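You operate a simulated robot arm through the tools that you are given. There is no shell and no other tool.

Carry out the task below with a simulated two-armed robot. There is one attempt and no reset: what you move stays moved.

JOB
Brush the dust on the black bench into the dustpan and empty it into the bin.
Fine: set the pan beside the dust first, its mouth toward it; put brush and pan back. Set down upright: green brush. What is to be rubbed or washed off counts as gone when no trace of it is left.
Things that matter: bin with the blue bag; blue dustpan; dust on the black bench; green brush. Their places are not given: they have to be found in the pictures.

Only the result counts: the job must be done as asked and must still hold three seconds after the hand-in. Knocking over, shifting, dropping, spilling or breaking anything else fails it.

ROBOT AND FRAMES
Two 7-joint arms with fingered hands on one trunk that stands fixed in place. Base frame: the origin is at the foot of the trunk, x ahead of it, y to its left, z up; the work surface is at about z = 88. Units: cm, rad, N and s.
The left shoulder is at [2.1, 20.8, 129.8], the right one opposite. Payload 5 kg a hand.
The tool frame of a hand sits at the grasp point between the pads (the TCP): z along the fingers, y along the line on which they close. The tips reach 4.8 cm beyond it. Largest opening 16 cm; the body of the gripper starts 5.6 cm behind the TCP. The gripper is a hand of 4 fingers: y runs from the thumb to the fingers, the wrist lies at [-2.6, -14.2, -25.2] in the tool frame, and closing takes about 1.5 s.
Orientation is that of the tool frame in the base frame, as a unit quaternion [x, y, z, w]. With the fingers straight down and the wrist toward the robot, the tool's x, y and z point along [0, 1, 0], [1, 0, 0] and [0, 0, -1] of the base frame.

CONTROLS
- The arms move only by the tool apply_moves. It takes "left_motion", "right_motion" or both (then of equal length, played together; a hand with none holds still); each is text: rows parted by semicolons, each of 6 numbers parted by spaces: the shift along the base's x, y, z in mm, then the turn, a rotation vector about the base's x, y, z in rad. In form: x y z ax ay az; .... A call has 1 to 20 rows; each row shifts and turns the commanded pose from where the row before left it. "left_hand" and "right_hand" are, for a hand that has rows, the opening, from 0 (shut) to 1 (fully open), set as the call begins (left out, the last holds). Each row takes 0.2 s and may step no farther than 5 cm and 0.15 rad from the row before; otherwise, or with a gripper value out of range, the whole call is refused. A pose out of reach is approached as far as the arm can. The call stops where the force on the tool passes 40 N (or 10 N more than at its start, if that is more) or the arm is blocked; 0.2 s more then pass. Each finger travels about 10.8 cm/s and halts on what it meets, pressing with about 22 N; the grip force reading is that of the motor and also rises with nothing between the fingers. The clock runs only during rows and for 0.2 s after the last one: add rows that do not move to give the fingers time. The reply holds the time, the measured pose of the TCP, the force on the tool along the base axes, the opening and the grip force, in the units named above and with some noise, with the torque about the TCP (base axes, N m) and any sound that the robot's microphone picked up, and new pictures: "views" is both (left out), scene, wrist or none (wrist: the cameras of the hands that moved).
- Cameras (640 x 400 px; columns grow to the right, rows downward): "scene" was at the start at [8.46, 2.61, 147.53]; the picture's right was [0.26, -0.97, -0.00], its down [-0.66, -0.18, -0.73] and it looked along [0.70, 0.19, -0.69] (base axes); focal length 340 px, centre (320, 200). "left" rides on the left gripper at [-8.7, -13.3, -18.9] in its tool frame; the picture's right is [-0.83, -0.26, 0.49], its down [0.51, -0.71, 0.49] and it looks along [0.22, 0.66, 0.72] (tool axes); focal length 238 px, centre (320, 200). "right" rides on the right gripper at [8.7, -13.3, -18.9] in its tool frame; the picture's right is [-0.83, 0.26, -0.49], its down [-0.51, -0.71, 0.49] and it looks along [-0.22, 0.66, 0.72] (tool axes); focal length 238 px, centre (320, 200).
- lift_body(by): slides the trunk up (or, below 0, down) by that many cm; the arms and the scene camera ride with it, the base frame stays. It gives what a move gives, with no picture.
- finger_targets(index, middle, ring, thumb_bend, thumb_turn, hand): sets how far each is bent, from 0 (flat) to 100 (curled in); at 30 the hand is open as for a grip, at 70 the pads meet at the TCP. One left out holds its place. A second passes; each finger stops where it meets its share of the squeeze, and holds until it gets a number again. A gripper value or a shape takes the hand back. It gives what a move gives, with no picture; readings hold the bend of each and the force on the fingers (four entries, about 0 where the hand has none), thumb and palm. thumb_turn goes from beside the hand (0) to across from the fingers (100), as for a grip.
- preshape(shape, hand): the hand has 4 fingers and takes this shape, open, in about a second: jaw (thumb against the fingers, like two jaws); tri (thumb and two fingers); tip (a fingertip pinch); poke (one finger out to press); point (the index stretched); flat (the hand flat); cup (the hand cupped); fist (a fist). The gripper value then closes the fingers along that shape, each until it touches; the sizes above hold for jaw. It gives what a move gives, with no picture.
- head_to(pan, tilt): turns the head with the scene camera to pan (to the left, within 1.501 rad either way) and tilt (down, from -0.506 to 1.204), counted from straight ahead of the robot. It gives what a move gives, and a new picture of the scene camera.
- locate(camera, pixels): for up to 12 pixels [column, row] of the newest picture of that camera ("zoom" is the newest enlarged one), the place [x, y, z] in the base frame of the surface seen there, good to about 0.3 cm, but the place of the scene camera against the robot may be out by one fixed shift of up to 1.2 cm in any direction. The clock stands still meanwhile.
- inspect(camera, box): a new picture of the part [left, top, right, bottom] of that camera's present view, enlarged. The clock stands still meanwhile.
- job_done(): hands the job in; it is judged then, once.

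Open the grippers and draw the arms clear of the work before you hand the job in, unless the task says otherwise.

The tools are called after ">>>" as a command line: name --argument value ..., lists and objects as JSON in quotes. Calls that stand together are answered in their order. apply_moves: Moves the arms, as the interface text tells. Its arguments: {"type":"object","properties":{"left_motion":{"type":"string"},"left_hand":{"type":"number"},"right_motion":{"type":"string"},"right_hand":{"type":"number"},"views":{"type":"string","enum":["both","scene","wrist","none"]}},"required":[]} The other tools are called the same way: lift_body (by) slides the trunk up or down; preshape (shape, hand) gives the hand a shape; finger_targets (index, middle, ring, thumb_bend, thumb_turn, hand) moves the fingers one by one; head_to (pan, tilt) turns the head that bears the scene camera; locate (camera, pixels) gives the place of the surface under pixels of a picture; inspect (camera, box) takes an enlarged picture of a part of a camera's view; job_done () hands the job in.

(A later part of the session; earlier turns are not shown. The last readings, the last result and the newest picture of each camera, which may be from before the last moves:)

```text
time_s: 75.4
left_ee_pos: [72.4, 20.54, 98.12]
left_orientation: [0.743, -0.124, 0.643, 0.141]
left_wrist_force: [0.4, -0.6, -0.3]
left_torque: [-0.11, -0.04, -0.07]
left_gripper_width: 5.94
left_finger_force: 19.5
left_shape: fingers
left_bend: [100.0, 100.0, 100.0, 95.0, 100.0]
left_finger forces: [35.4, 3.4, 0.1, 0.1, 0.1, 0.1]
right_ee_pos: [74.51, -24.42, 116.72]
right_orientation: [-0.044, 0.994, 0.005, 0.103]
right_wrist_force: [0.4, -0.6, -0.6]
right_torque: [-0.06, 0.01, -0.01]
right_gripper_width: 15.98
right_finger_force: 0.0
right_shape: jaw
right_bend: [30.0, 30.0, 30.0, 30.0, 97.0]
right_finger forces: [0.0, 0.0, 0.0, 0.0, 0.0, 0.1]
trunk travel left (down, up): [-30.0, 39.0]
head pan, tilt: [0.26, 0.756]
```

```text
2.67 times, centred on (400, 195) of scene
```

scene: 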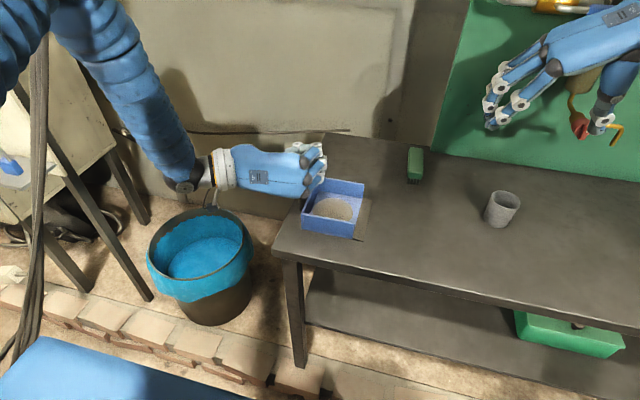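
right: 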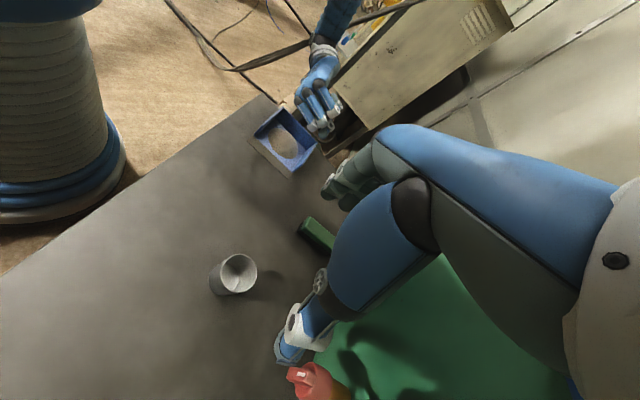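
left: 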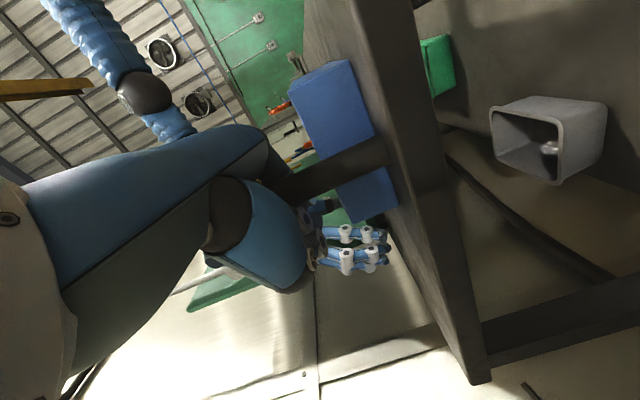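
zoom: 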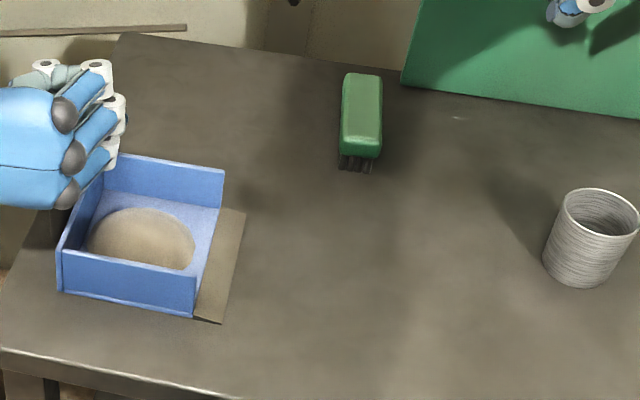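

The bench looks clean except a tiny light spot at about (451,164); I zoom on it and on the swept area to be sure.

>>> inspect --camera "scene" --box '[425, 148, 477, 180]'

>>> inspect --camera "scene" --box '[355, 190, 455, 255]'

```text
12.31 times, centred on (451, 164) of scene
```

zoom: 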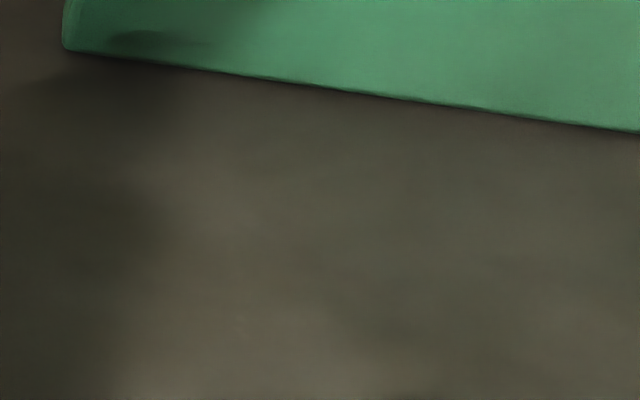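

```text
6.15 times, centred on (405, 222) of scene
```

zoom: 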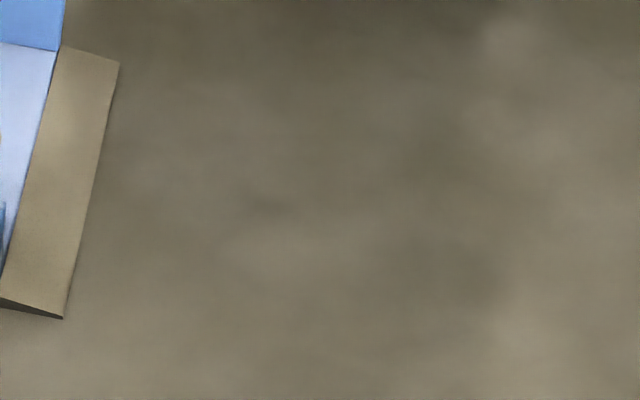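

The bench is clean. Before carrying the pan to the bin I check the obstacles on the left (board, legs, hanging strap) so the arm path stays clear.

>>> locate --camera "scene" --pixels '[[38, 100], [38, 200], [36, 300], [60, 110], [90, 200], [130, 260], [100, 150], [10, 160], [110, 100], [60, 240], [20, 230], [150, 150]]'

>>> head_to --pan 0.75 --tilt 0.6

```text
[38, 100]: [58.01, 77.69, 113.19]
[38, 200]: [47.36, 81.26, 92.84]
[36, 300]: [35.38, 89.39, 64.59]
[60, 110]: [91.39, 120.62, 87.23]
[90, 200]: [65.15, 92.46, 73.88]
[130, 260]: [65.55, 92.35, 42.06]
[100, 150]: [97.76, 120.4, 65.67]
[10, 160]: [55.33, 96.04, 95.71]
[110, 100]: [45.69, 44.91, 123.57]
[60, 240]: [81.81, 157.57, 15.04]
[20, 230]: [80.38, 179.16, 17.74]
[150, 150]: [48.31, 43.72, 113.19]
```

```text
time_s: 76.3
left_ee_pos: [72.25, 20.49, 98.11]
left_orientation: [0.742, -0.125, 0.643, 0.14]
left_wrist_force: [0.2, -0.5, -1.0]
left_torque: [-0.11, 0.01, 0.03]
left_gripper_width: 5.95
left_finger_force: 19.3
left_shape: fingers
left_bend: [100.0, 100.0, 100.0, 95.0, 100.0]
left_finger forces: [35.1, 3.5, 0.0, 0.1, 0.0, 0.0]
right_ee_pos: [74.49, -24.48, 116.74]
right_orientation: [-0.045, 0.994, 0.004, 0.104]
right_wrist_force: [0.3, -0.3, -0.1]
right_torque: [0.02, 0.01, -0.02]
right_gripper_width: 15.97
right_finger_force: 0.1
right_shape: jaw
right_bend: [30.0, 30.0, 30.0, 30.0, 97.0]
right_finger forces: [0.0, 0.0, 0.1, 0.0, 0.0, 0.0]
trunk travel left (down, up): [-30.0, 39.0]
head pan, tilt: [0.75, 0.6]
```

scene: 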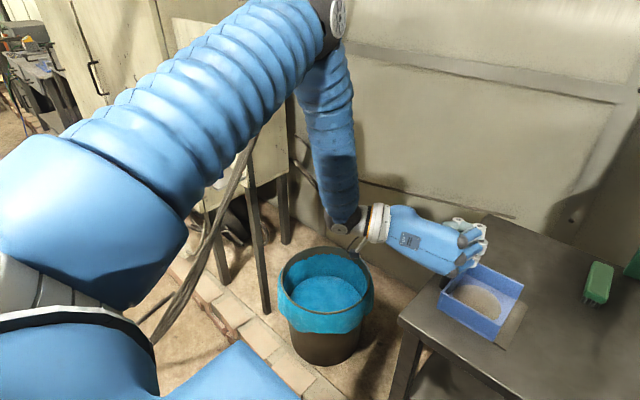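

There is a hanging strap on the left (from ≈(58,78,113) to ≈(35,89,65)) that the arm must avoid. I pan further left to see it and the surroundings.

>>> locate --camera "scene" --pixels '[[250, 145], [240, 175], [222, 220], [210, 245], [190, 285], [165, 325], [262, 260], [285, 210], [222, 260], [330, 290], [350, 260], [300, 260]]'

>>> head_to --pan 1.15 --tilt 0.75

```text
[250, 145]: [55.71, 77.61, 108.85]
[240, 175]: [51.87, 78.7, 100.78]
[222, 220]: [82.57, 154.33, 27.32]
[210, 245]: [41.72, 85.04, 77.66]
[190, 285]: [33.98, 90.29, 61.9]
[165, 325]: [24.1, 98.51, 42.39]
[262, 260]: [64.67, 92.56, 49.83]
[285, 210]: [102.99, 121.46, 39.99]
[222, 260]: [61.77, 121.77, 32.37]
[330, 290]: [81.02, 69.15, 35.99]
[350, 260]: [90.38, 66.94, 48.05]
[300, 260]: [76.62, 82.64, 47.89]
```

```text
time_s: 77.2
left_ee_pos: [72.22, 20.5, 98.12]
left_orientation: [0.742, -0.125, 0.643, 0.14]
left_wrist_force: [-0.2, 0.1, -1.5]
left_torque: [-0.1, -0.03, 0.02]
left_gripper_width: 5.92
left_finger_force: 19.2
left_shape: fingers
left_bend: [100.0, 100.0, 100.0, 95.0, 100.0]
left_finger forces: [35.0, 3.5, 0.1, 0.0, 0.0, 0.0]
right_ee_pos: [74.56, -24.42, 116.65]
right_orientation: [-0.043, 0.994, 0.005, 0.105]
right_wrist_force: [0.9, 0.8, 0.0]
right_torque: [0.02, 0.0, 0.01]
right_gripper_width: 15.99
right_finger_force: 0.1
right_shape: jaw
right_bend: [30.0, 30.0, 30.0, 30.0, 97.0]
right_finger forces: [0.1, 0.0, 0.0, 0.0, 0.1, 0.0]
trunk travel left (down, up): [-30.0, 39.0]
head pan, tilt: [1.15, 0.75]
```

scene: 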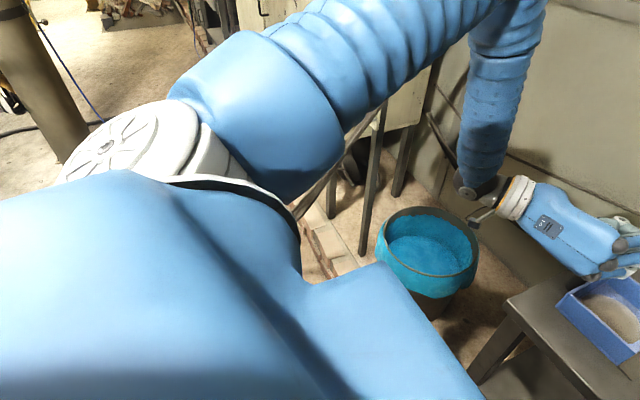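

I need to avoid that strap, so I'll work low: lift the pan, lower the trunk, and approach the bin from the bench side with the hand yawed. First I aim the head at the work and lift the pan gently 5 cm while raising the right arm clear.

>>> head_to --pan 0.55 --tilt 0.75

>>> apply_moves --left_motion "0 0 3 0 0 0; 0 0 5 0 0 0; 0 0 10 0 0 0; 0 0 10 0 0 0; 0 0 12 0 0 0; 0 0 10 0 0 0; 0 0 0 0 0 0; 0 0 0 0 0 0" --right_motion "-20 -4 33 0 0 0; -20 -4 33 0 0 0; -20 -4 33 0 0 0; -20 -4 33 0 0 0; -20 -4 33 0 0 0; -20 -4 33 0 0 0; -20 -4 33 0 0 0; -20 -4 33 0 0 0"

>>> inspect --camera "scene" --box '[300, 120, 540, 270]'

```text
time_s: 78.2
left_ee_pos: [72.27, 20.48, 98.26]
left_orientation: [0.743, -0.126, 0.643, 0.14]
left_wrist_force: [0.5, 0.2, -0.6]
left_torque: [-0.11, -0.02, -0.02]
left_gripper_width: 5.94
left_finger_force: 19.2
left_shape: fingers
left_bend: [100.0, 100.0, 100.0, 95.0, 100.0]
left_finger forces: [35.0, 3.5, 0.0, 0.1, 0.1, 0.0]
right_ee_pos: [74.54, -24.5, 116.65]
right_orientation: [-0.045, 0.994, 0.005, 0.104]
right_wrist_force: [-0.1, 0.1, -0.1]
right_torque: [-0.02, -0.02, 0.0]
right_gripper_width: 15.96
right_finger_force: 0.0
right_shape: jaw
right_bend: [30.0, 30.0, 30.0, 30.0, 97.0]
right_finger forces: [0.1, 0.0, 0.0, 0.0, 0.1, 0.0]
trunk travel left (down, up): [-30.0, 39.0]
head pan, tilt: [0.55, 0.75]
```

scene: 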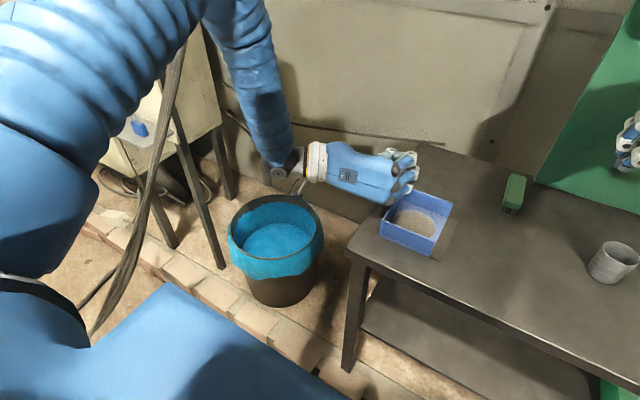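

```text
time_s: 80.0
left_ee_pos: [72.16, 20.4, 103.36]
left_orientation: [0.742, -0.125, 0.643, 0.141]
left_wrist_force: [-1.5, 0.6, -1.1]
left_torque: [0.14, -0.1, 0.03]
left_gripper_width: 5.95
left_finger_force: 18.7
left_shape: fingers
left_bend: [100.0, 100.0, 100.0, 95.0, 100.0]
left_finger forces: [32.7, 4.5, 0.0, 0.0, 0.1, 0.0]
right_ee_pos: [58.39, -27.6, 143.28]
right_orientation: [-0.045, 0.994, 0.005, 0.105]
right_wrist_force: [-0.9, 0.0, -0.5]
right_torque: [-0.04, -0.15, -0.02]
right_gripper_width: 15.99
right_finger_force: 0.1
right_shape: jaw
right_bend: [30.0, 30.0, 30.0, 30.0, 97.0]
right_finger forces: [0.0, 0.0, 0.0, 0.0, 0.0, 0.0]
trunk travel left (down, up): [-30.0, 39.0]
head pan, tilt: [0.55, 0.75]
```

scene: 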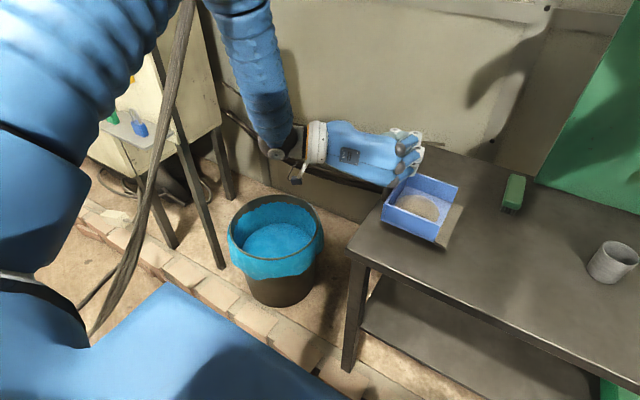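
right: 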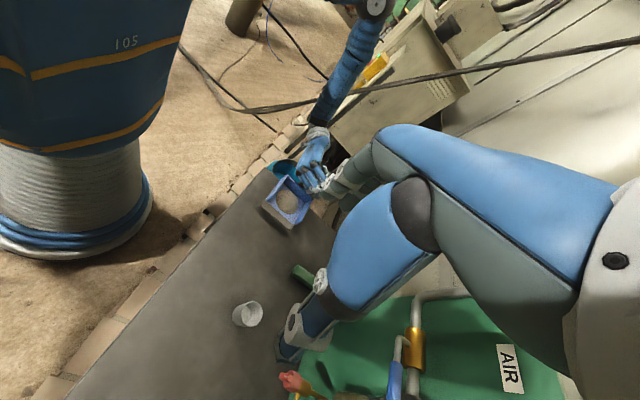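
left: 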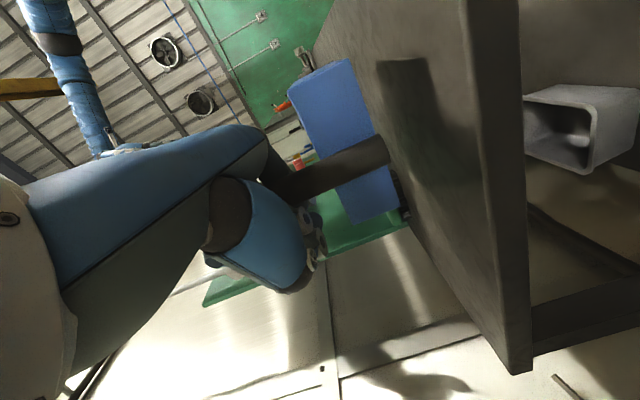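

```text
2.67 times, centred on (420, 195) of scene
```

zoom: 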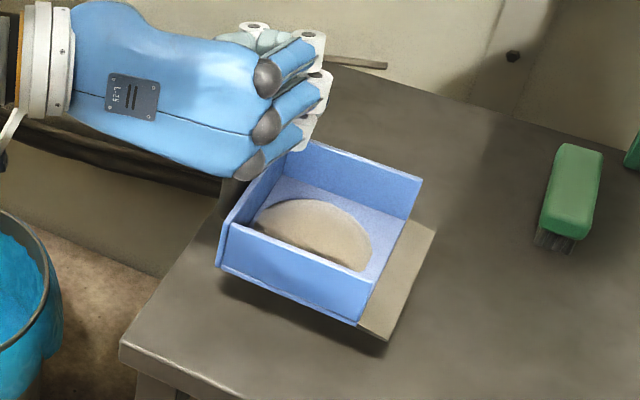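

The pan is level with the heap inside. I check the forearm's distance from the strap and the pan's level.

>>> locate --camera "scene" --pixels '[[215, 20], [240, 60], [262, 120], [180, 30], [165, 90], [150, 170], [130, 240], [100, 310], [60, 100], [120, 60]]'

>>> locate --camera "zoom" --pixels '[[222, 265], [357, 320], [230, 225], [370, 283], [387, 338], [435, 232], [418, 180], [320, 145], [380, 265], [285, 200]]'

```text
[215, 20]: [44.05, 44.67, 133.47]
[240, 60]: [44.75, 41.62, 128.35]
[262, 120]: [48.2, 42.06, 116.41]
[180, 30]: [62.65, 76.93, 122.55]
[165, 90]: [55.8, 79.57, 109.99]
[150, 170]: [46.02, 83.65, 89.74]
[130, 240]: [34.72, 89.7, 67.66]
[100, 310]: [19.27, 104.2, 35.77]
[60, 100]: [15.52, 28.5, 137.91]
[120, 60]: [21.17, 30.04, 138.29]
```

```text
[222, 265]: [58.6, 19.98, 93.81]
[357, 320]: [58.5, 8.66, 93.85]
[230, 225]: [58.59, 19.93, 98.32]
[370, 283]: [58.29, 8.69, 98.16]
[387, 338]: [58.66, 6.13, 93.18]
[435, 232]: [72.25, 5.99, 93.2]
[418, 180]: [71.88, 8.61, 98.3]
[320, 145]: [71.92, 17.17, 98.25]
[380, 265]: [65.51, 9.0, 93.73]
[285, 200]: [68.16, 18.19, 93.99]
```

The pan is level (all corners within 0.7 mm of plan). I raise it another 22 cm before lowering the trunk.

>>> apply_moves --left_motion "0 0 15 0 0 0; 0 0 25 0 0 0; 0 0 25 0 0 0; 0 0 25 0 0 0; 0 0 25 0 0 0; 0 0 25 0 0 0; 0 0 25 0 0 0; 0 0 25 0 0 0; 0 0 20 0 0 0; 0 0 10 0 0 0; 0 0 0 0 0 0" --views "scene"

```text
time_s: 82.4
left_ee_pos: [72.27, 20.38, 125.07]
left_orientation: [0.742, -0.125, 0.643, 0.141]
left_wrist_force: [0.6, -0.1, -1.8]
left_torque: [0.06, -0.13, 0.0]
left_gripper_width: 5.95
left_finger_force: 18.6
left_shape: fingers
left_bend: [100.0, 100.0, 100.0, 95.0, 100.0]
left_finger forces: [32.5, 4.7, 0.1, 0.0, 0.0, 0.1]
right_ee_pos: [58.49, -27.68, 143.25]
right_orientation: [-0.044, 0.994, 0.005, 0.105]
right_wrist_force: [0.1, -1.0, 0.6]
right_torque: [-0.01, 0.02, 0.0]
right_gripper_width: 16.01
right_finger_force: 0.1
right_shape: jaw
right_bend: [30.0, 30.0, 30.0, 30.0, 97.0]
right_finger forces: [0.0, 0.1, 0.1, 0.0, 0.0, 0.0]
trunk travel left (down, up): [-30.0, 39.0]
head pan, tilt: [0.55, 0.75]
```

scene: 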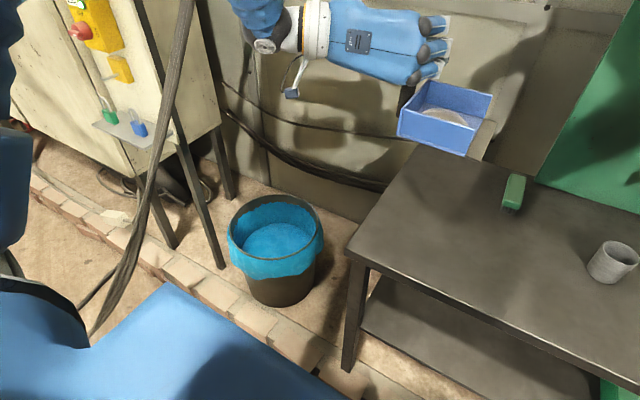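

The pan is high and level. I lower the trunk by 20 cm; both hands stay well above the bench.

>>> lift_body --by -20

>>> inspect --camera "scene" --box '[0, 0, 640, 400]'

```text
time_s: 84.6
left_ee_pos: [72.27, 20.36, 105.2]
left_orientation: [0.742, -0.125, 0.643, 0.14]
left_wrist_force: [-0.3, -0.4, -1.4]
left_torque: [0.08, -0.11, 0.0]
left_gripper_width: 5.93
left_finger_force: 18.3
left_shape: fingers
left_bend: [100.0, 100.0, 100.0, 95.0, 100.0]
left_finger forces: [32.5, 4.7, 0.0, 0.1, 0.0, 0.0]
right_ee_pos: [58.46, -27.54, 123.27]
right_orientation: [-0.044, 0.994, 0.004, 0.104]
right_wrist_force: [-0.4, 0.2, -0.2]
right_torque: [0.0, -0.03, 0.0]
right_gripper_width: 15.98
right_finger_force: 0.1
right_shape: jaw
right_bend: [30.0, 30.0, 30.0, 30.0, 97.0]
right_finger forces: [0.0, 0.1, 0.1, 0.0, 0.1, 0.0]
trunk travel left (down, up): [-10.0, 59.0]
head pan, tilt: [0.55, 0.75]
```

```text
1.00 times, centred on (320, 200) of scene (not enlarged: the box is as wide or as high as the picture)
```

zoom: 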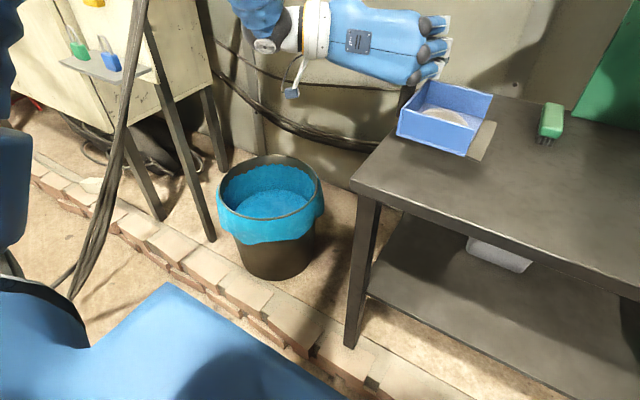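

Now I move the pan left off the bench while yawing the hand +60°, staying level at z≈105.

>>> apply_moves --left_motion "-9.5 20 0 0 0 0.0748; -9.5 27 0 0 0 0.0748; -9.5 27 0 0 0 0.0748; -9.5 27 0 0 0 0.0748; -9.5 27 0 0 0 0.0748; -9.5 27 0 0 0 0.0748; -9.5 27 0 0 0 0.0748; -9.5 27 0 0 0 0.0748; -9.5 27 0 0 0 0.0748; -9.5 27 0 0 0 0.0748; -9.5 27 0 0 0 0.0748; -9.5 27 0 0 0 0.0748; -9.5 27 0 0 0 0.0748; -9.5 25 0 0 0 0.0748; 0 0 0 0 0 0" --views "both"

```text
time_s: 87.8
left_ee_pos: [58.76, 57.47, 105.22]
left_orientation: [0.705, 0.264, 0.627, -0.2]
left_wrist_force: [0.4, -0.8, -2.0]
left_torque: [0.15, 0.01, -0.01]
left_gripper_width: 5.94
left_finger_force: 18.3
left_shape: fingers
left_bend: [100.0, 100.0, 100.0, 95.0, 100.0]
left_finger forces: [32.0, 4.6, 0.0, 0.0, 0.0, 0.0]
right_ee_pos: [58.44, -27.44, 123.21]
right_orientation: [-0.044, 0.994, 0.005, 0.104]
right_wrist_force: [-0.3, 0.2, 0.3]
right_torque: [-0.02, 0.03, -0.02]
right_gripper_width: 15.99
right_finger_force: 0.2
right_shape: jaw
right_bend: [30.0, 30.0, 30.0, 30.0, 97.0]
right_finger forces: [0.0, 0.0, 0.1, 0.0, 0.1, 0.0]
trunk travel left (down, up): [-10.0, 59.0]
head pan, tilt: [0.55, 0.75]
```

scene: 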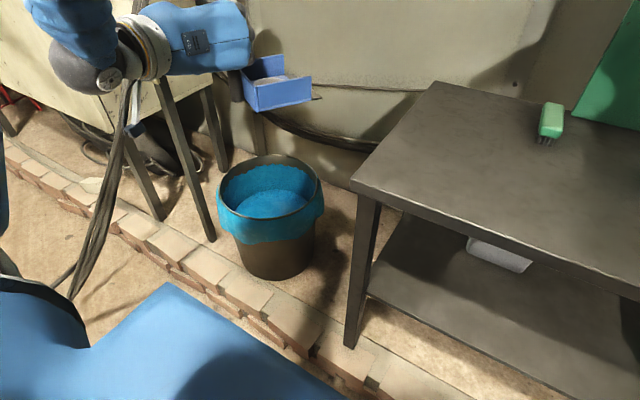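
left: 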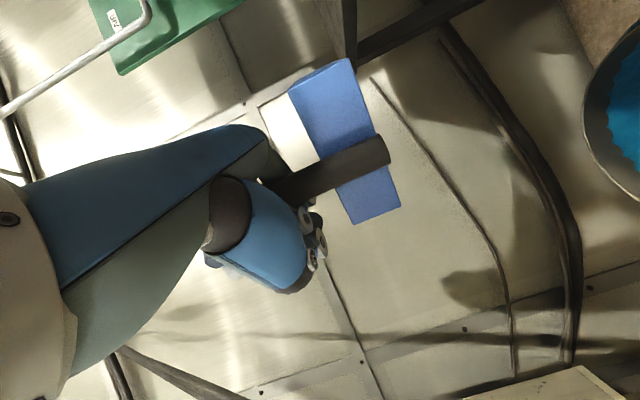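

The pan is now clear of the bench to its left. I check its attitude and corner positions before descending.

>>> inspect --camera "scene" --box '[220, 30, 340, 130]'

```text
4.00 times, centred on (280, 80) of scene
```

zoom: 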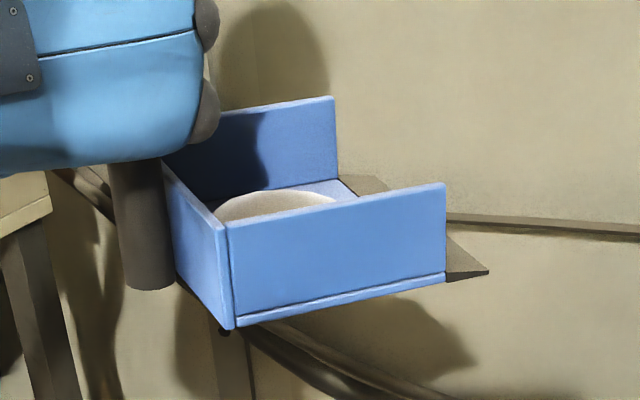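

>>> locate --camera "zoom" --pixels '[[234, 318], [442, 278], [232, 232], [440, 190], [484, 270], [330, 102], [365, 182], [175, 190], [150, 280], [260, 205]]'

```text
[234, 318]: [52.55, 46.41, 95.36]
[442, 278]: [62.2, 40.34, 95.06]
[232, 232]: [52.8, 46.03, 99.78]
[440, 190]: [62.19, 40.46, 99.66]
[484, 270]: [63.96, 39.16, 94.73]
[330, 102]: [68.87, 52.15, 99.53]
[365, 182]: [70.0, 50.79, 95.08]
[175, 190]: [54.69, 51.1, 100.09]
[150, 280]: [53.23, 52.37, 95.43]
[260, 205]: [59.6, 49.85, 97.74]
```

Level within 1.5°, lip mid ≈(67.7, 45, 94.7). I descend beside the bin first, keeping clear of the strap.

>>> apply_moves --left_motion "0 5 -20 0 0 0; 0 5 -27 0 0 0; 0 5 -27 0 0 0; 0 5 -27 0 0 0; 0 5 -27 0 0 0; 0 5 -27 0 0 0; 0 5 -27 0 0 0; 0 5 -25 0 0 0; 0 0 0 0 0 0" --views "both"

```text
time_s: 89.8
left_ee_pos: [58.99, 61.24, 84.35]
left_orientation: [0.705, 0.264, 0.627, -0.2]
left_wrist_force: [-0.3, -0.4, -1.6]
left_torque: [0.15, 0.02, 0.01]
left_gripper_width: 5.94
left_finger_force: 18.0
left_shape: fingers
left_bend: [100.0, 100.0, 100.0, 95.0, 100.0]
left_finger forces: [30.9, 4.5, 0.0, 0.0, 0.1, 0.0]
right_ee_pos: [58.43, -27.76, 123.17]
right_orientation: [-0.044, 0.994, 0.004, 0.105]
right_wrist_force: [-0.4, 0.5, 0.1]
right_torque: [0.04, -0.01, -0.05]
right_gripper_width: 16.01
right_finger_force: 0.1
right_shape: jaw
right_bend: [30.0, 30.0, 30.0, 30.0, 97.0]
right_finger forces: [0.0, 0.1, 0.0, 0.0, 0.0, 0.0]
trunk travel left (down, up): [-10.0, 59.0]
head pan, tilt: [0.55, 0.75]
```

scene: 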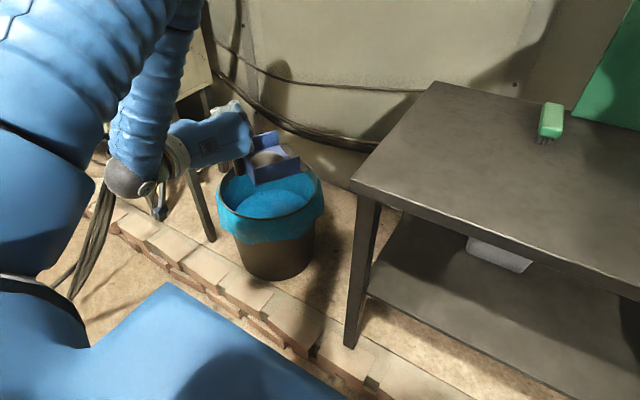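
left: 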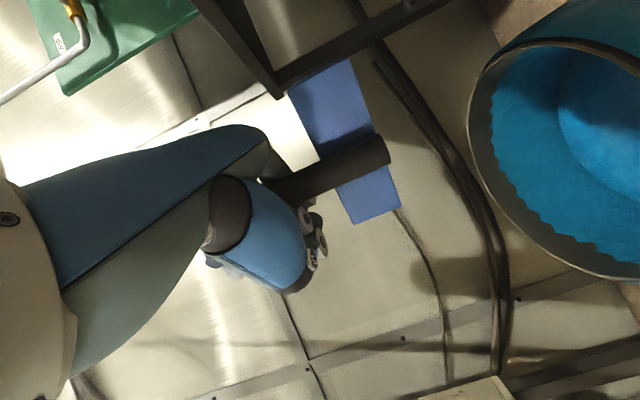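

Pan is over the near side of the bin. I move it 15.6 cm further left and 10 cm down so the lip comes over the bin's centre.

>>> apply_moves --left_motion "1 20 -17 0 0 0; 1 27 -17 0 0 0; 1 27 -17 0 0 0; 1 27 -17 0 0 0; 1 27 -17 0 0 0; 1 25 -15 0 0 0; 0 0 0 0 0 0" --views "both"

>>> inspect --camera "scene" --box '[160, 100, 360, 260]'

```text
time_s: 91.4
left_ee_pos: [59.58, 76.28, 74.46]
left_orientation: [0.706, 0.262, 0.627, -0.2]
left_wrist_force: [0.8, -0.5, -2.2]
left_torque: [0.16, 0.06, -0.01]
left_gripper_width: 5.94
left_finger_force: 17.3
left_shape: fingers
left_bend: [100.0, 100.0, 100.0, 95.0, 100.0]
left_finger forces: [30.4, 4.6, 0.0, 0.0, 0.0, 0.0]
right_ee_pos: [58.57, -27.76, 123.27]
right_orientation: [-0.044, 0.994, 0.004, 0.104]
right_wrist_force: [0.7, 0.1, 0.1]
right_torque: [0.02, -0.02, -0.01]
right_gripper_width: 15.98
right_finger_force: 0.0
right_shape: jaw
right_bend: [30.0, 30.0, 30.0, 30.0, 97.0]
right_finger forces: [0.0, 0.0, 0.0, 0.0, 0.0, 0.1]
trunk travel left (down, up): [-10.0, 59.0]
head pan, tilt: [0.55, 0.75]
```

scene: 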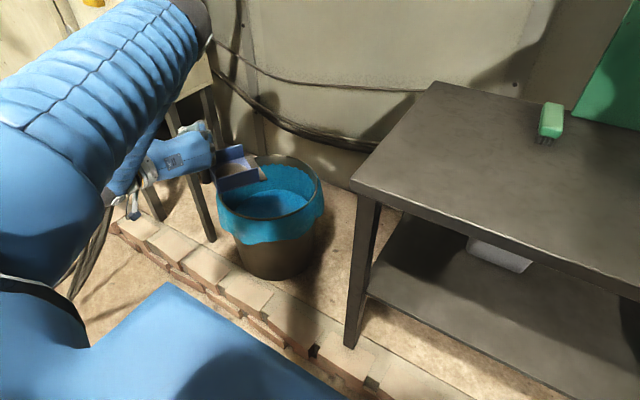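
left: 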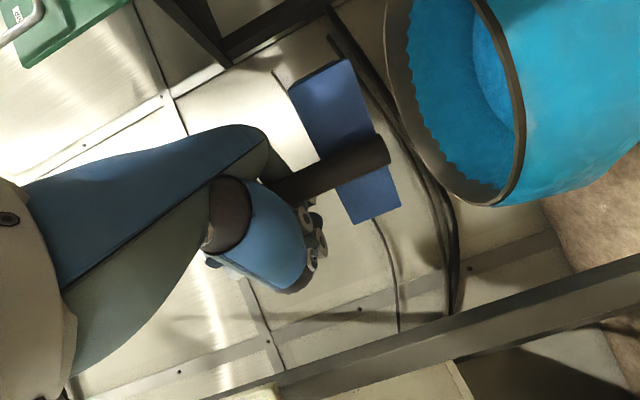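

```text
2.50 times, centred on (260, 180) of scene
```

zoom: 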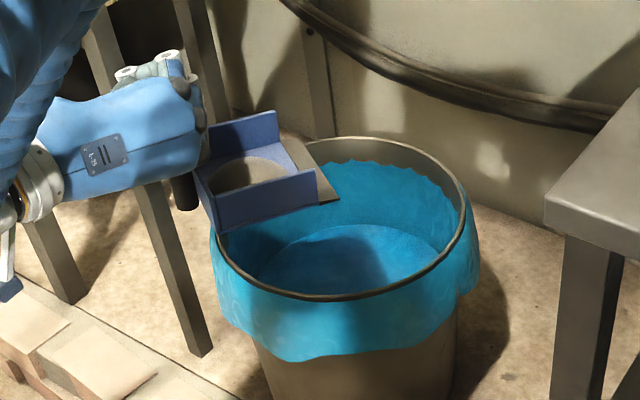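

The lip is over the bin's mouth. The elbow (at (200,20)) is my concern relative to the strap, so I locate it and the lip corners.

>>> locate --camera "scene" --pixels '[[200, 20], [207, 30], [180, 8], [160, 20], [200, 45], [100, 60], [125, 185], [140, 205], [185, 135]]'

>>> locate --camera "zoom" --pixels '[[338, 200], [318, 140], [222, 230], [316, 200], [275, 113], [312, 173], [465, 200], [215, 250], [345, 140], [330, 298]]'

```text
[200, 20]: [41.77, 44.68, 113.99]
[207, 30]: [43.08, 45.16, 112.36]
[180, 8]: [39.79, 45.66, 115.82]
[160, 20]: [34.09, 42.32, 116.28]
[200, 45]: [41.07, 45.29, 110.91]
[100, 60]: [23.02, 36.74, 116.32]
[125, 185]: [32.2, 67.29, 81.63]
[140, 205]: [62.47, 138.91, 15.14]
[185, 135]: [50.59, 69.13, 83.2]
```

```text
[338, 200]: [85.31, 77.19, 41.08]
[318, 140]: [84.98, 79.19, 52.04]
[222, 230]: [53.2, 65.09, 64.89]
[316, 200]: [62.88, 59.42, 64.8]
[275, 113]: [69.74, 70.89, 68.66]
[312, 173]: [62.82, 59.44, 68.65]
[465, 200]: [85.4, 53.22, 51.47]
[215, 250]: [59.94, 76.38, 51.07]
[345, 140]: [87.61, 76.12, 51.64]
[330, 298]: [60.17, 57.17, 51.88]
```

Elbow is 37 cm from the strap, lip corners ≈(65,58) and (72,70) are inside the rim. I start tilting the pan about its lip, 30° first.

>>> apply_moves --left_motion "12.1 -7.6 14 0.0698 0.1107 0; 14 -8.8 12 0.0698 0.1107 0; 15.7 -9.9 10 0.0698 0.1107 0; 17.1 -10.8 7.5 0.0698 0.1107 0; 0 0 0 0 0 0" --views "scene"

>>> inspect --camera "scene" --box '[160, 100, 360, 260]'

```text
time_s: 92.6
left_ee_pos: [65.56, 72.93, 78.65]
left_orientation: [0.791, 0.123, 0.487, -0.349]
left_wrist_force: [-0.5, 0.8, -1.9]
left_torque: [0.1, -0.07, -0.05]
left_gripper_width: 5.92
left_finger_force: 17.5
left_shape: fingers
left_bend: [100.0, 100.0, 100.0, 95.0, 100.0]
left_finger forces: [30.8, 4.4, 0.0, 0.0, 0.0, 0.1]
right_ee_pos: [58.48, -27.52, 123.17]
right_orientation: [-0.046, 0.993, 0.004, 0.104]
right_wrist_force: [0.1, 0.7, -0.5]
right_torque: [-0.08, -0.02, 0.01]
right_gripper_width: 16.01
right_finger_force: 0.0
right_shape: jaw
right_bend: [30.0, 30.0, 30.0, 30.0, 97.0]
right_finger forces: [0.0, 0.1, 0.0, 0.0, 0.0, 0.0]
trunk travel left (down, up): [-10.0, 59.0]
head pan, tilt: [0.55, 0.75]
```

scene: 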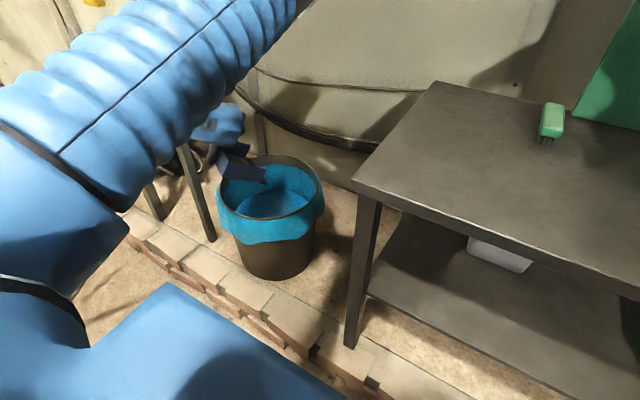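

```text
2.50 times, centred on (260, 180) of scene
```

zoom: 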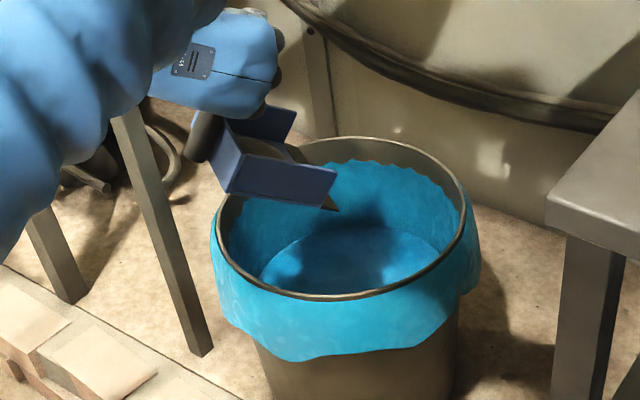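

Tilted 30°, lip inside the bin. I continue to 60°.

>>> apply_moves --left_motion "18.2 -11.5 5 0.0698 0.1107 0; 19 -12 2.5 0.0698 0.1107 0; 19.5 -12.3 -0.5 0.0698 0.1107 0; 19.6 -12.4 -3 0.0698 0.1107 0; 0 0 0 0 0 0; 0 0 0 0 0 0" --views "scene"

>>> inspect --camera "scene" --box '[160, 100, 360, 260]'

```text
time_s: 94.0
left_ee_pos: [73.09, 67.89, 79.12]
left_orientation: [0.822, -0.025, 0.315, -0.473]
left_wrist_force: [0.3, 0.3, -1.3]
left_torque: [0.08, -0.12, 0.01]
left_gripper_width: 5.91
left_finger_force: 18.2
left_shape: fingers
left_bend: [100.0, 100.0, 100.0, 95.0, 100.0]
left_finger forces: [31.1, 4.0, 0.0, 0.0, 0.0, 0.0]
right_ee_pos: [58.5, -27.71, 123.23]
right_orientation: [-0.045, 0.994, 0.004, 0.104]
right_wrist_force: [-0.3, -0.1, 0.2]
right_torque: [-0.03, -0.01, 0.01]
right_gripper_width: 15.98
right_finger_force: 0.0
right_shape: jaw
right_bend: [30.0, 30.0, 30.0, 30.0, 97.0]
right_finger forces: [0.0, 0.0, 0.0, 0.1, 0.0, 0.0]
trunk travel left (down, up): [-10.0, 59.0]
head pan, tilt: [0.55, 0.75]
```

scene: 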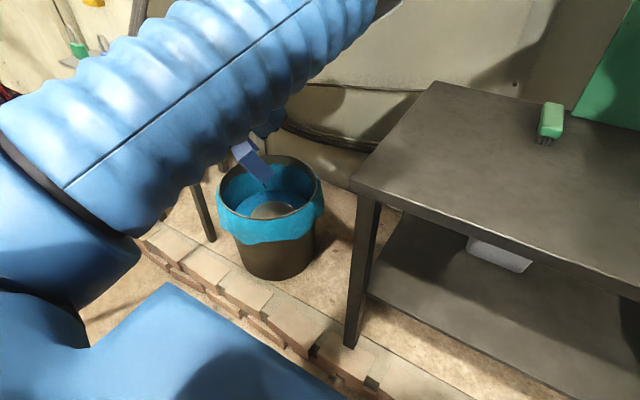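

```text
2.50 times, centred on (260, 180) of scene
```

zoom: 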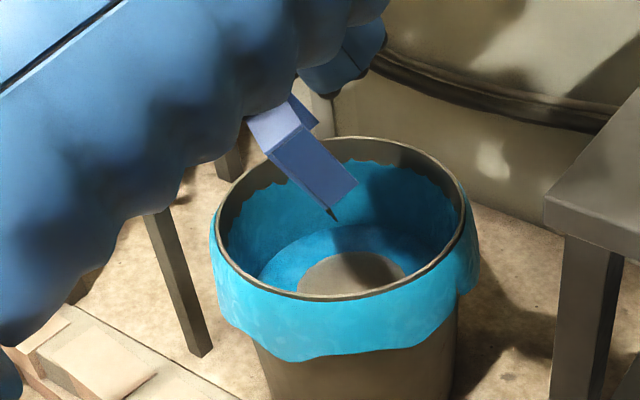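

The heap has dropped into the bin (disc at (350,275) in the zoom). I tilt 15° more and hold briefly to be sure the pan is empty.

>>> apply_moves --left_motion "19.4 -12.2 -3.3 0.0698 0.1107 0; 19 -11.9 -6.2 0.0698 0.1107 0; 0 0 0 0 0 0; 0 0 0 0 0 0; 0 0 0 0 0 0" --views "both"

>>> inspect --camera "scene" --box '[160, 100, 360, 260]'

```text
time_s: 95.2
left_ee_pos: [77.05, 65.63, 78.07]
left_orientation: [0.817, -0.099, 0.221, -0.524]
left_wrist_force: [-0.3, 0.4, -1.7]
left_torque: [-0.01, -0.2, 0.02]
left_gripper_width: 5.91
left_finger_force: 17.5
left_shape: fingers
left_bend: [100.0, 100.0, 100.0, 95.0, 100.0]
left_finger forces: [31.2, 3.9, 0.0, 0.0, 0.1, 0.0]
right_ee_pos: [58.39, -27.63, 123.2]
right_orientation: [-0.045, 0.994, 0.005, 0.105]
right_wrist_force: [-0.1, -0.2, 0.4]
right_torque: [-0.01, -0.04, -0.01]
right_gripper_width: 16.0
right_finger_force: 0.0
right_shape: jaw
right_bend: [30.0, 30.0, 30.0, 30.0, 97.0]
right_finger forces: [0.1, 0.1, 0.0, 0.0, 0.0, 0.1]
trunk travel left (down, up): [-10.0, 59.0]
head pan, tilt: [0.55, 0.75]
```

scene: 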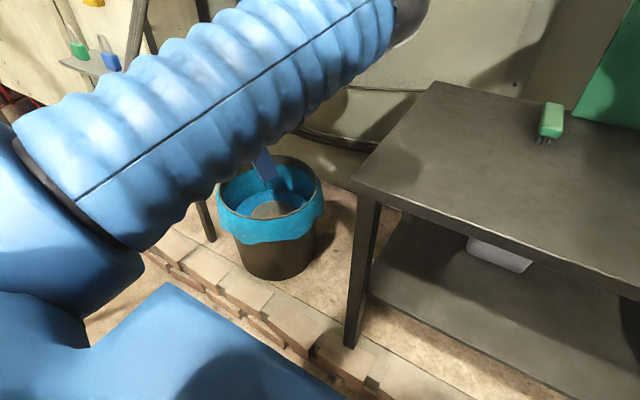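
left: 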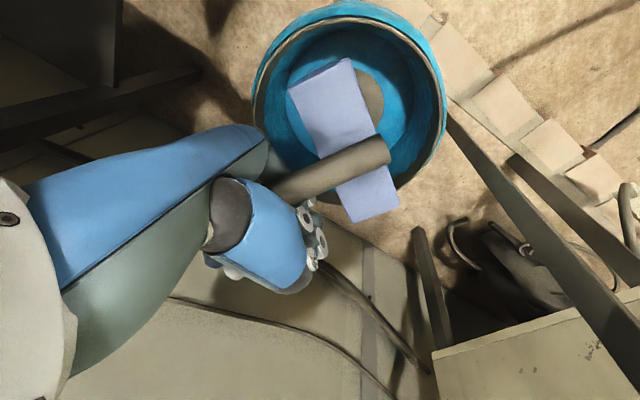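

```text
2.50 times, centred on (260, 180) of scene
```

zoom: 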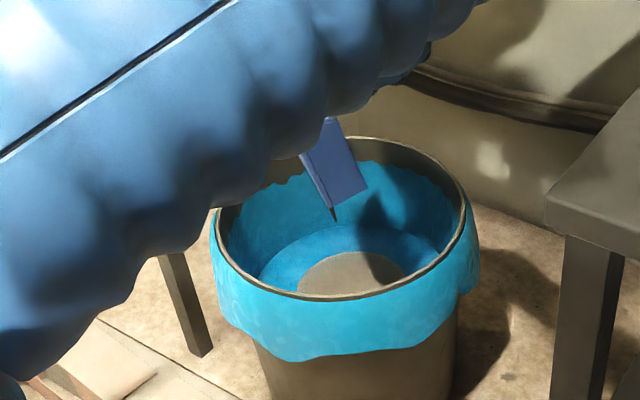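

The pan is empty. I reverse the tilt exactly, levelling the pan again over the bin.

>>> apply_moves --left_motion "-19 11.9 6.2 -0.0698 -0.1107 0; -19.4 12.2 3.3 -0.0698 -0.1107 0; -19.6 12.4 3 -0.0698 -0.1107 0; -19.5 12.3 0.5 -0.0698 -0.1107 0; -19 12 -2.5 -0.0698 -0.1107 0; -18.2 11.5 -5 -0.0698 -0.1107 0; -17.1 10.8 -7.5 -0.0698 -0.1107 0; -15.7 9.9 -10 -0.0698 -0.1107 0; -14 8.8 -12 -0.0698 -0.1107 0; -12.1 7.6 -14 -0.0698 -0.1107 0; 0 0 0 0 0 0" --views "scene"

>>> inspect --camera "scene" --box '[160, 100, 360, 260]'

```text
time_s: 97.6
left_ee_pos: [59.59, 76.54, 74.44]
left_orientation: [0.705, 0.263, 0.628, -0.2]
left_wrist_force: [0.1, -0.5, -1.9]
left_torque: [0.15, 0.01, 0.08]
left_gripper_width: 5.95
left_finger_force: 14.1
left_shape: fingers
left_bend: [100.0, 100.0, 100.0, 95.0, 100.0]
left_finger forces: [24.1, 5.0, 0.0, 0.0, 0.1, 0.1]
right_ee_pos: [58.37, -27.73, 123.18]
right_orientation: [-0.044, 0.994, 0.004, 0.104]
right_wrist_force: [-0.3, -1.3, 0.6]
right_torque: [0.08, -0.02, 0.03]
right_gripper_width: 15.94
right_finger_force: 0.1
right_shape: jaw
right_bend: [30.0, 30.0, 30.0, 30.0, 97.0]
right_finger forces: [0.0, 0.0, 0.0, 0.1, 0.0, 0.0]
trunk travel left (down, up): [-10.0, 59.0]
head pan, tilt: [0.55, 0.75]
```

scene: 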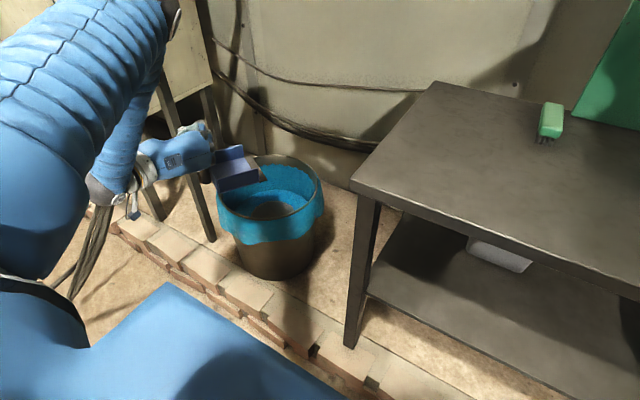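

```text
2.50 times, centred on (260, 180) of scene
```

zoom: 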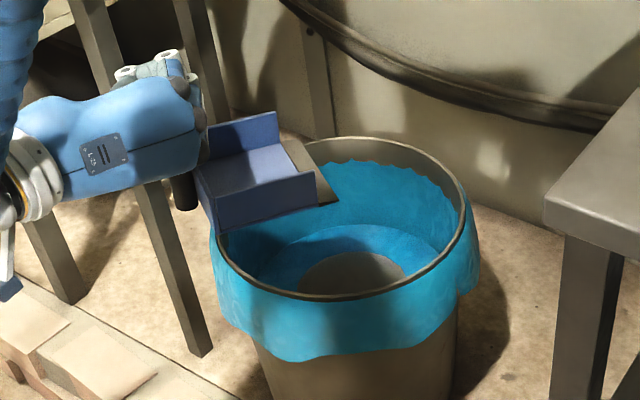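

Pan is empty and level; the dust lies in the bin. I retrace the path: right and up beside the bin, then up above bench height.

>>> apply_moves --left_motion "-1 -25 15 0 0 0; -1 -27 17 0 0 0; -1 -27 17 0 0 0; -1 -27 17 0 0 0; -1 -27 17 0 0 0; -1 -20 17 0 0 0; 0 -5 25 0 0 0; 0 -5 27 0 0 0; 0 -5 27 0 0 0; 0 -5 27 0 0 0; 0 -5 27 0 0 0; 0 -5 27 0 0 0; 0 -5 27 0 0 0; 0 -5 20 0 0 0; 0 0 0 0 0 0" --views "scene"

```text
time_s: 100.8
left_ee_pos: [59.09, 57.41, 105.04]
left_orientation: [0.705, 0.263, 0.627, -0.201]
left_wrist_force: [0.2, 0.2, -2.0]
left_torque: [0.14, 0.02, -0.04]
left_gripper_width: 5.95
left_finger_force: 13.8
left_shape: fingers
left_bend: [100.0, 100.0, 100.0, 95.0, 100.0]
left_finger forces: [22.4, 5.0, 0.0, 0.1, 0.0, 0.0]
right_ee_pos: [58.54, -27.5, 123.25]
right_orientation: [-0.044, 0.994, 0.004, 0.104]
right_wrist_force: [-0.7, 1.0, 0.2]
right_torque: [-0.01, 0.06, 0.01]
right_gripper_width: 15.97
right_finger_force: 0.1
right_shape: jaw
right_bend: [30.0, 30.0, 30.0, 30.0, 97.0]
right_finger forces: [0.0, 0.0, 0.0, 0.0, 0.0, 0.0]
trunk travel left (down, up): [-10.0, 59.0]
head pan, tilt: [0.55, 0.75]
```

scene: 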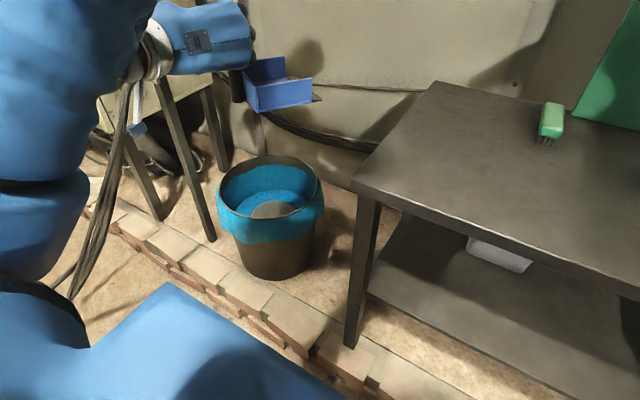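

Clear of the bin and strap. I reverse the yaw and bring the pan back over the bench.

>>> apply_moves --left_motion "9.5 -25 0 0 0 -0.0748; 9.5 -27 0 0 0 -0.0748; 9.5 -27 0 0 0 -0.0748; 9.5 -27 0 0 0 -0.0748; 9.5 -27 0 0 0 -0.0748; 9.5 -27 0 0 0 -0.0748; 9.5 -27 0 0 0 -0.0748; 9.5 -27 0 0 0 -0.0748; 9.5 -27 0 0 0 -0.0748; 9.5 -27 0 0 0 -0.0748; 9.5 -27 0 0 0 -0.0748; 9.5 -27 0 0 0 -0.0748; 9.5 -27 0 0 0 -0.0748; 9.5 -20 0 0 0 -0.0748; 0 0 0 0 0 0" --views "scene"

>>> lift_body --by 20

>>> head_to --pan 0.26 --tilt 0.756

```text
time_s: 104.0
left_ee_pos: [72.29, 20.36, 105.22]
left_orientation: [0.742, -0.125, 0.643, 0.141]
left_wrist_force: [0.0, -0.1, -1.9]
left_torque: [0.1, -0.08, 0.01]
left_gripper_width: 5.94
left_finger_force: 12.9
left_shape: fingers
left_bend: [100.0, 100.0, 100.0, 95.0, 100.0]
left_finger forces: [21.7, 5.1, 0.0, 0.1, 0.1, 0.1]
right_ee_pos: [58.46, -27.76, 123.29]
right_orientation: [-0.044, 0.994, 0.005, 0.105]
right_wrist_force: [-0.5, 0.8, -0.3]
right_torque: [0.01, -0.04, 0.0]
right_gripper_width: 16.0
right_finger_force: 0.0
right_shape: jaw
right_bend: [30.0, 30.0, 30.0, 30.0, 97.0]
right_finger forces: [0.0, 0.0, 0.0, 0.0, 0.1, 0.2]
trunk travel left (down, up): [-10.0, 59.0]
head pan, tilt: [0.55, 0.75]
```

scene: 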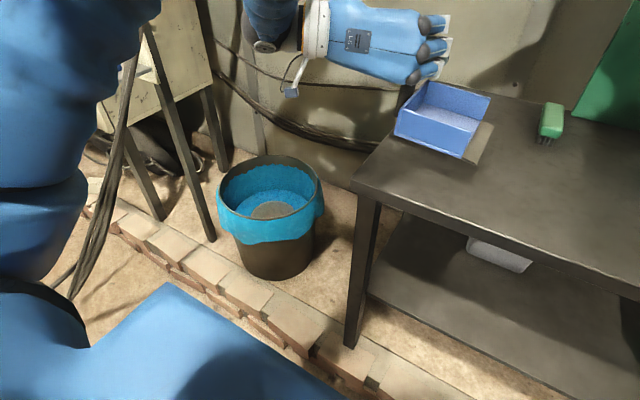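

```text
time_s: 106.1
left_ee_pos: [72.23, 20.36, 125.14]
left_orientation: [0.742, -0.125, 0.643, 0.14]
left_wrist_force: [0.1, -0.1, -0.6]
left_torque: [0.08, -0.13, 0.01]
left_gripper_width: 5.93
left_finger_force: 13.3
left_shape: fingers
left_bend: [100.0, 100.0, 100.0, 95.0, 100.0]
left_finger forces: [21.7, 5.1, 0.1, 0.0, 0.1, 0.1]
right_ee_pos: [58.66, -27.79, 143.18]
right_orientation: [-0.045, 0.994, 0.005, 0.104]
right_wrist_force: [-0.1, -0.3, -0.6]
right_torque: [0.05, 0.03, 0.02]
right_gripper_width: 16.01
right_finger_force: 0.0
right_shape: jaw
right_bend: [30.0, 30.0, 30.0, 30.0, 97.0]
right_finger forces: [0.0, 0.1, 0.0, 0.0, 0.0, 0.0]
trunk travel left (down, up): [-30.0, 39.0]
head pan, tilt: [0.55, 0.75]
```

```text
time_s: 106.9
left_ee_pos: [72.24, 20.41, 125.24]
left_orientation: [0.743, -0.124, 0.643, 0.14]
left_wrist_force: [0.5, -0.1, -1.4]
left_torque: [0.07, -0.12, -0.02]
left_gripper_width: 5.93
left_finger_force: 13.4
left_shape: fingers
left_bend: [100.0, 100.0, 100.0, 95.0, 100.0]
left_finger forces: [21.8, 5.1, 0.0, 0.1, 0.0, 0.1]
right_ee_pos: [58.42, -27.63, 143.28]
right_orientation: [-0.044, 0.994, 0.005, 0.104]
right_wrist_force: [0.8, -0.1, 0.5]
right_torque: [0.01, -0.06, -0.02]
right_gripper_width: 15.98
right_finger_force: 0.2
right_shape: jaw
right_bend: [30.0, 30.0, 30.0, 30.0, 97.0]
right_finger forces: [0.0, 0.1, 0.1, 0.1, 0.1, 0.0]
trunk travel left (down, up): [-30.0, 39.0]
head pan, tilt: [0.26, 0.756]
```

scene: 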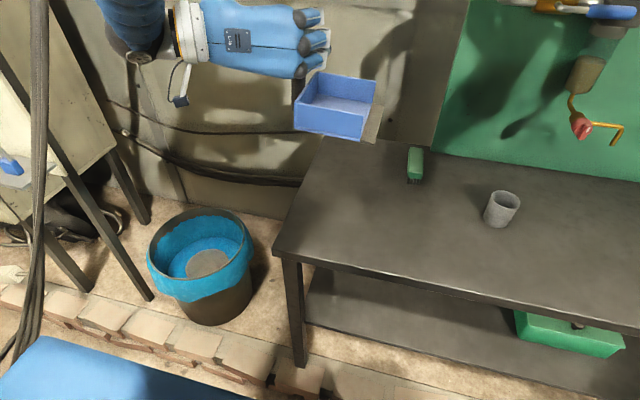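

The bench is clean and the camera is back at its original pose. Placing the pan at its old spot needs a long reach (TCP x≈96.5), so I raise the pan 7 cm more, then lower the trunk 27 cm to bring the shoulder level with the hand.

>>> apply_moves --left_motion "0 0 20 0 0 0; 0 0 25 0 0 0; 0 0 25 0 0 0; 0 0 0 0 0 0" --views "none"

>>> lift_body --by -27

>>> inspect --camera "scene" --box '[0, 0, 640, 400]'

```text
time_s: 107.9
left_ee_pos: [72.13, 20.53, 132.1]
left_orientation: [0.742, -0.125, 0.643, 0.14]
left_wrist_force: [0.4, 0.6, -2.6]
left_torque: [0.06, -0.18, -0.02]
left_gripper_width: 5.94
left_finger_force: 13.6
left_shape: fingers
left_bend: [100.0, 100.0, 100.0, 95.0, 100.0]
left_finger forces: [21.5, 5.0, 0.0, 0.0, 0.1, 0.0]
right_ee_pos: [58.57, -27.66, 143.17]
right_orientation: [-0.044, 0.994, 0.005, 0.103]
right_wrist_force: [1.2, 0.3, -0.4]
right_torque: [-0.02, 0.04, 0.02]
right_gripper_width: 15.97
right_finger_force: 0.0
right_shape: jaw
right_bend: [30.0, 30.0, 30.0, 30.0, 97.0]
right_finger forces: [0.0, 0.0, 0.0, 0.1, 0.0, 0.0]
trunk travel left (down, up): [-30.0, 39.0]
head pan, tilt: [0.26, 0.756]
```

```text
time_s: 110.7
left_ee_pos: [71.96, 20.55, 105.29]
left_orientation: [0.742, -0.125, 0.644, 0.141]
left_wrist_force: [0.0, -0.1, -1.6]
left_torque: [0.1, -0.12, 0.04]
left_gripper_width: 5.93
left_finger_force: 13.6
left_shape: fingers
left_bend: [100.0, 100.0, 100.0, 95.0, 100.0]
left_finger forces: [21.4, 5.0, 0.1, 0.1, 0.0, 0.0]
right_ee_pos: [58.64, -27.68, 116.36]
right_orientation: [-0.044, 0.994, 0.005, 0.105]
right_wrist_force: [-0.5, -0.1, 0.5]
right_torque: [-0.04, -0.02, -0.02]
right_gripper_width: 15.97
right_finger_force: 0.0
right_shape: jaw
right_bend: [30.0, 30.0, 30.0, 30.0, 97.0]
right_finger forces: [0.1, 0.0, 0.1, 0.1, 0.0, 0.0]
trunk travel left (down, up): [-3.0, 66.0]
head pan, tilt: [0.26, 0.756]
```

```text
1.00 times, centred on (320, 200) of scene (not enlarged: the box is as wide or as high as the picture)
```

zoom: 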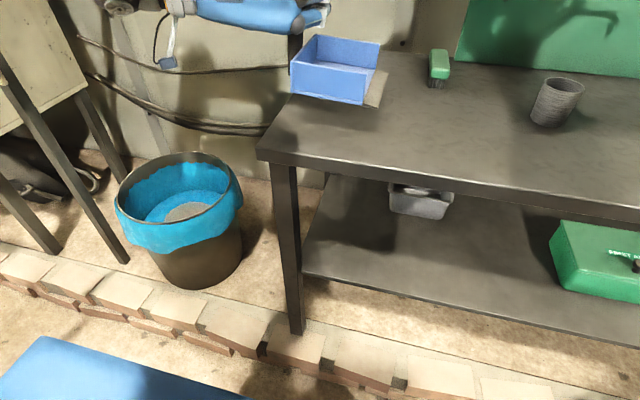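

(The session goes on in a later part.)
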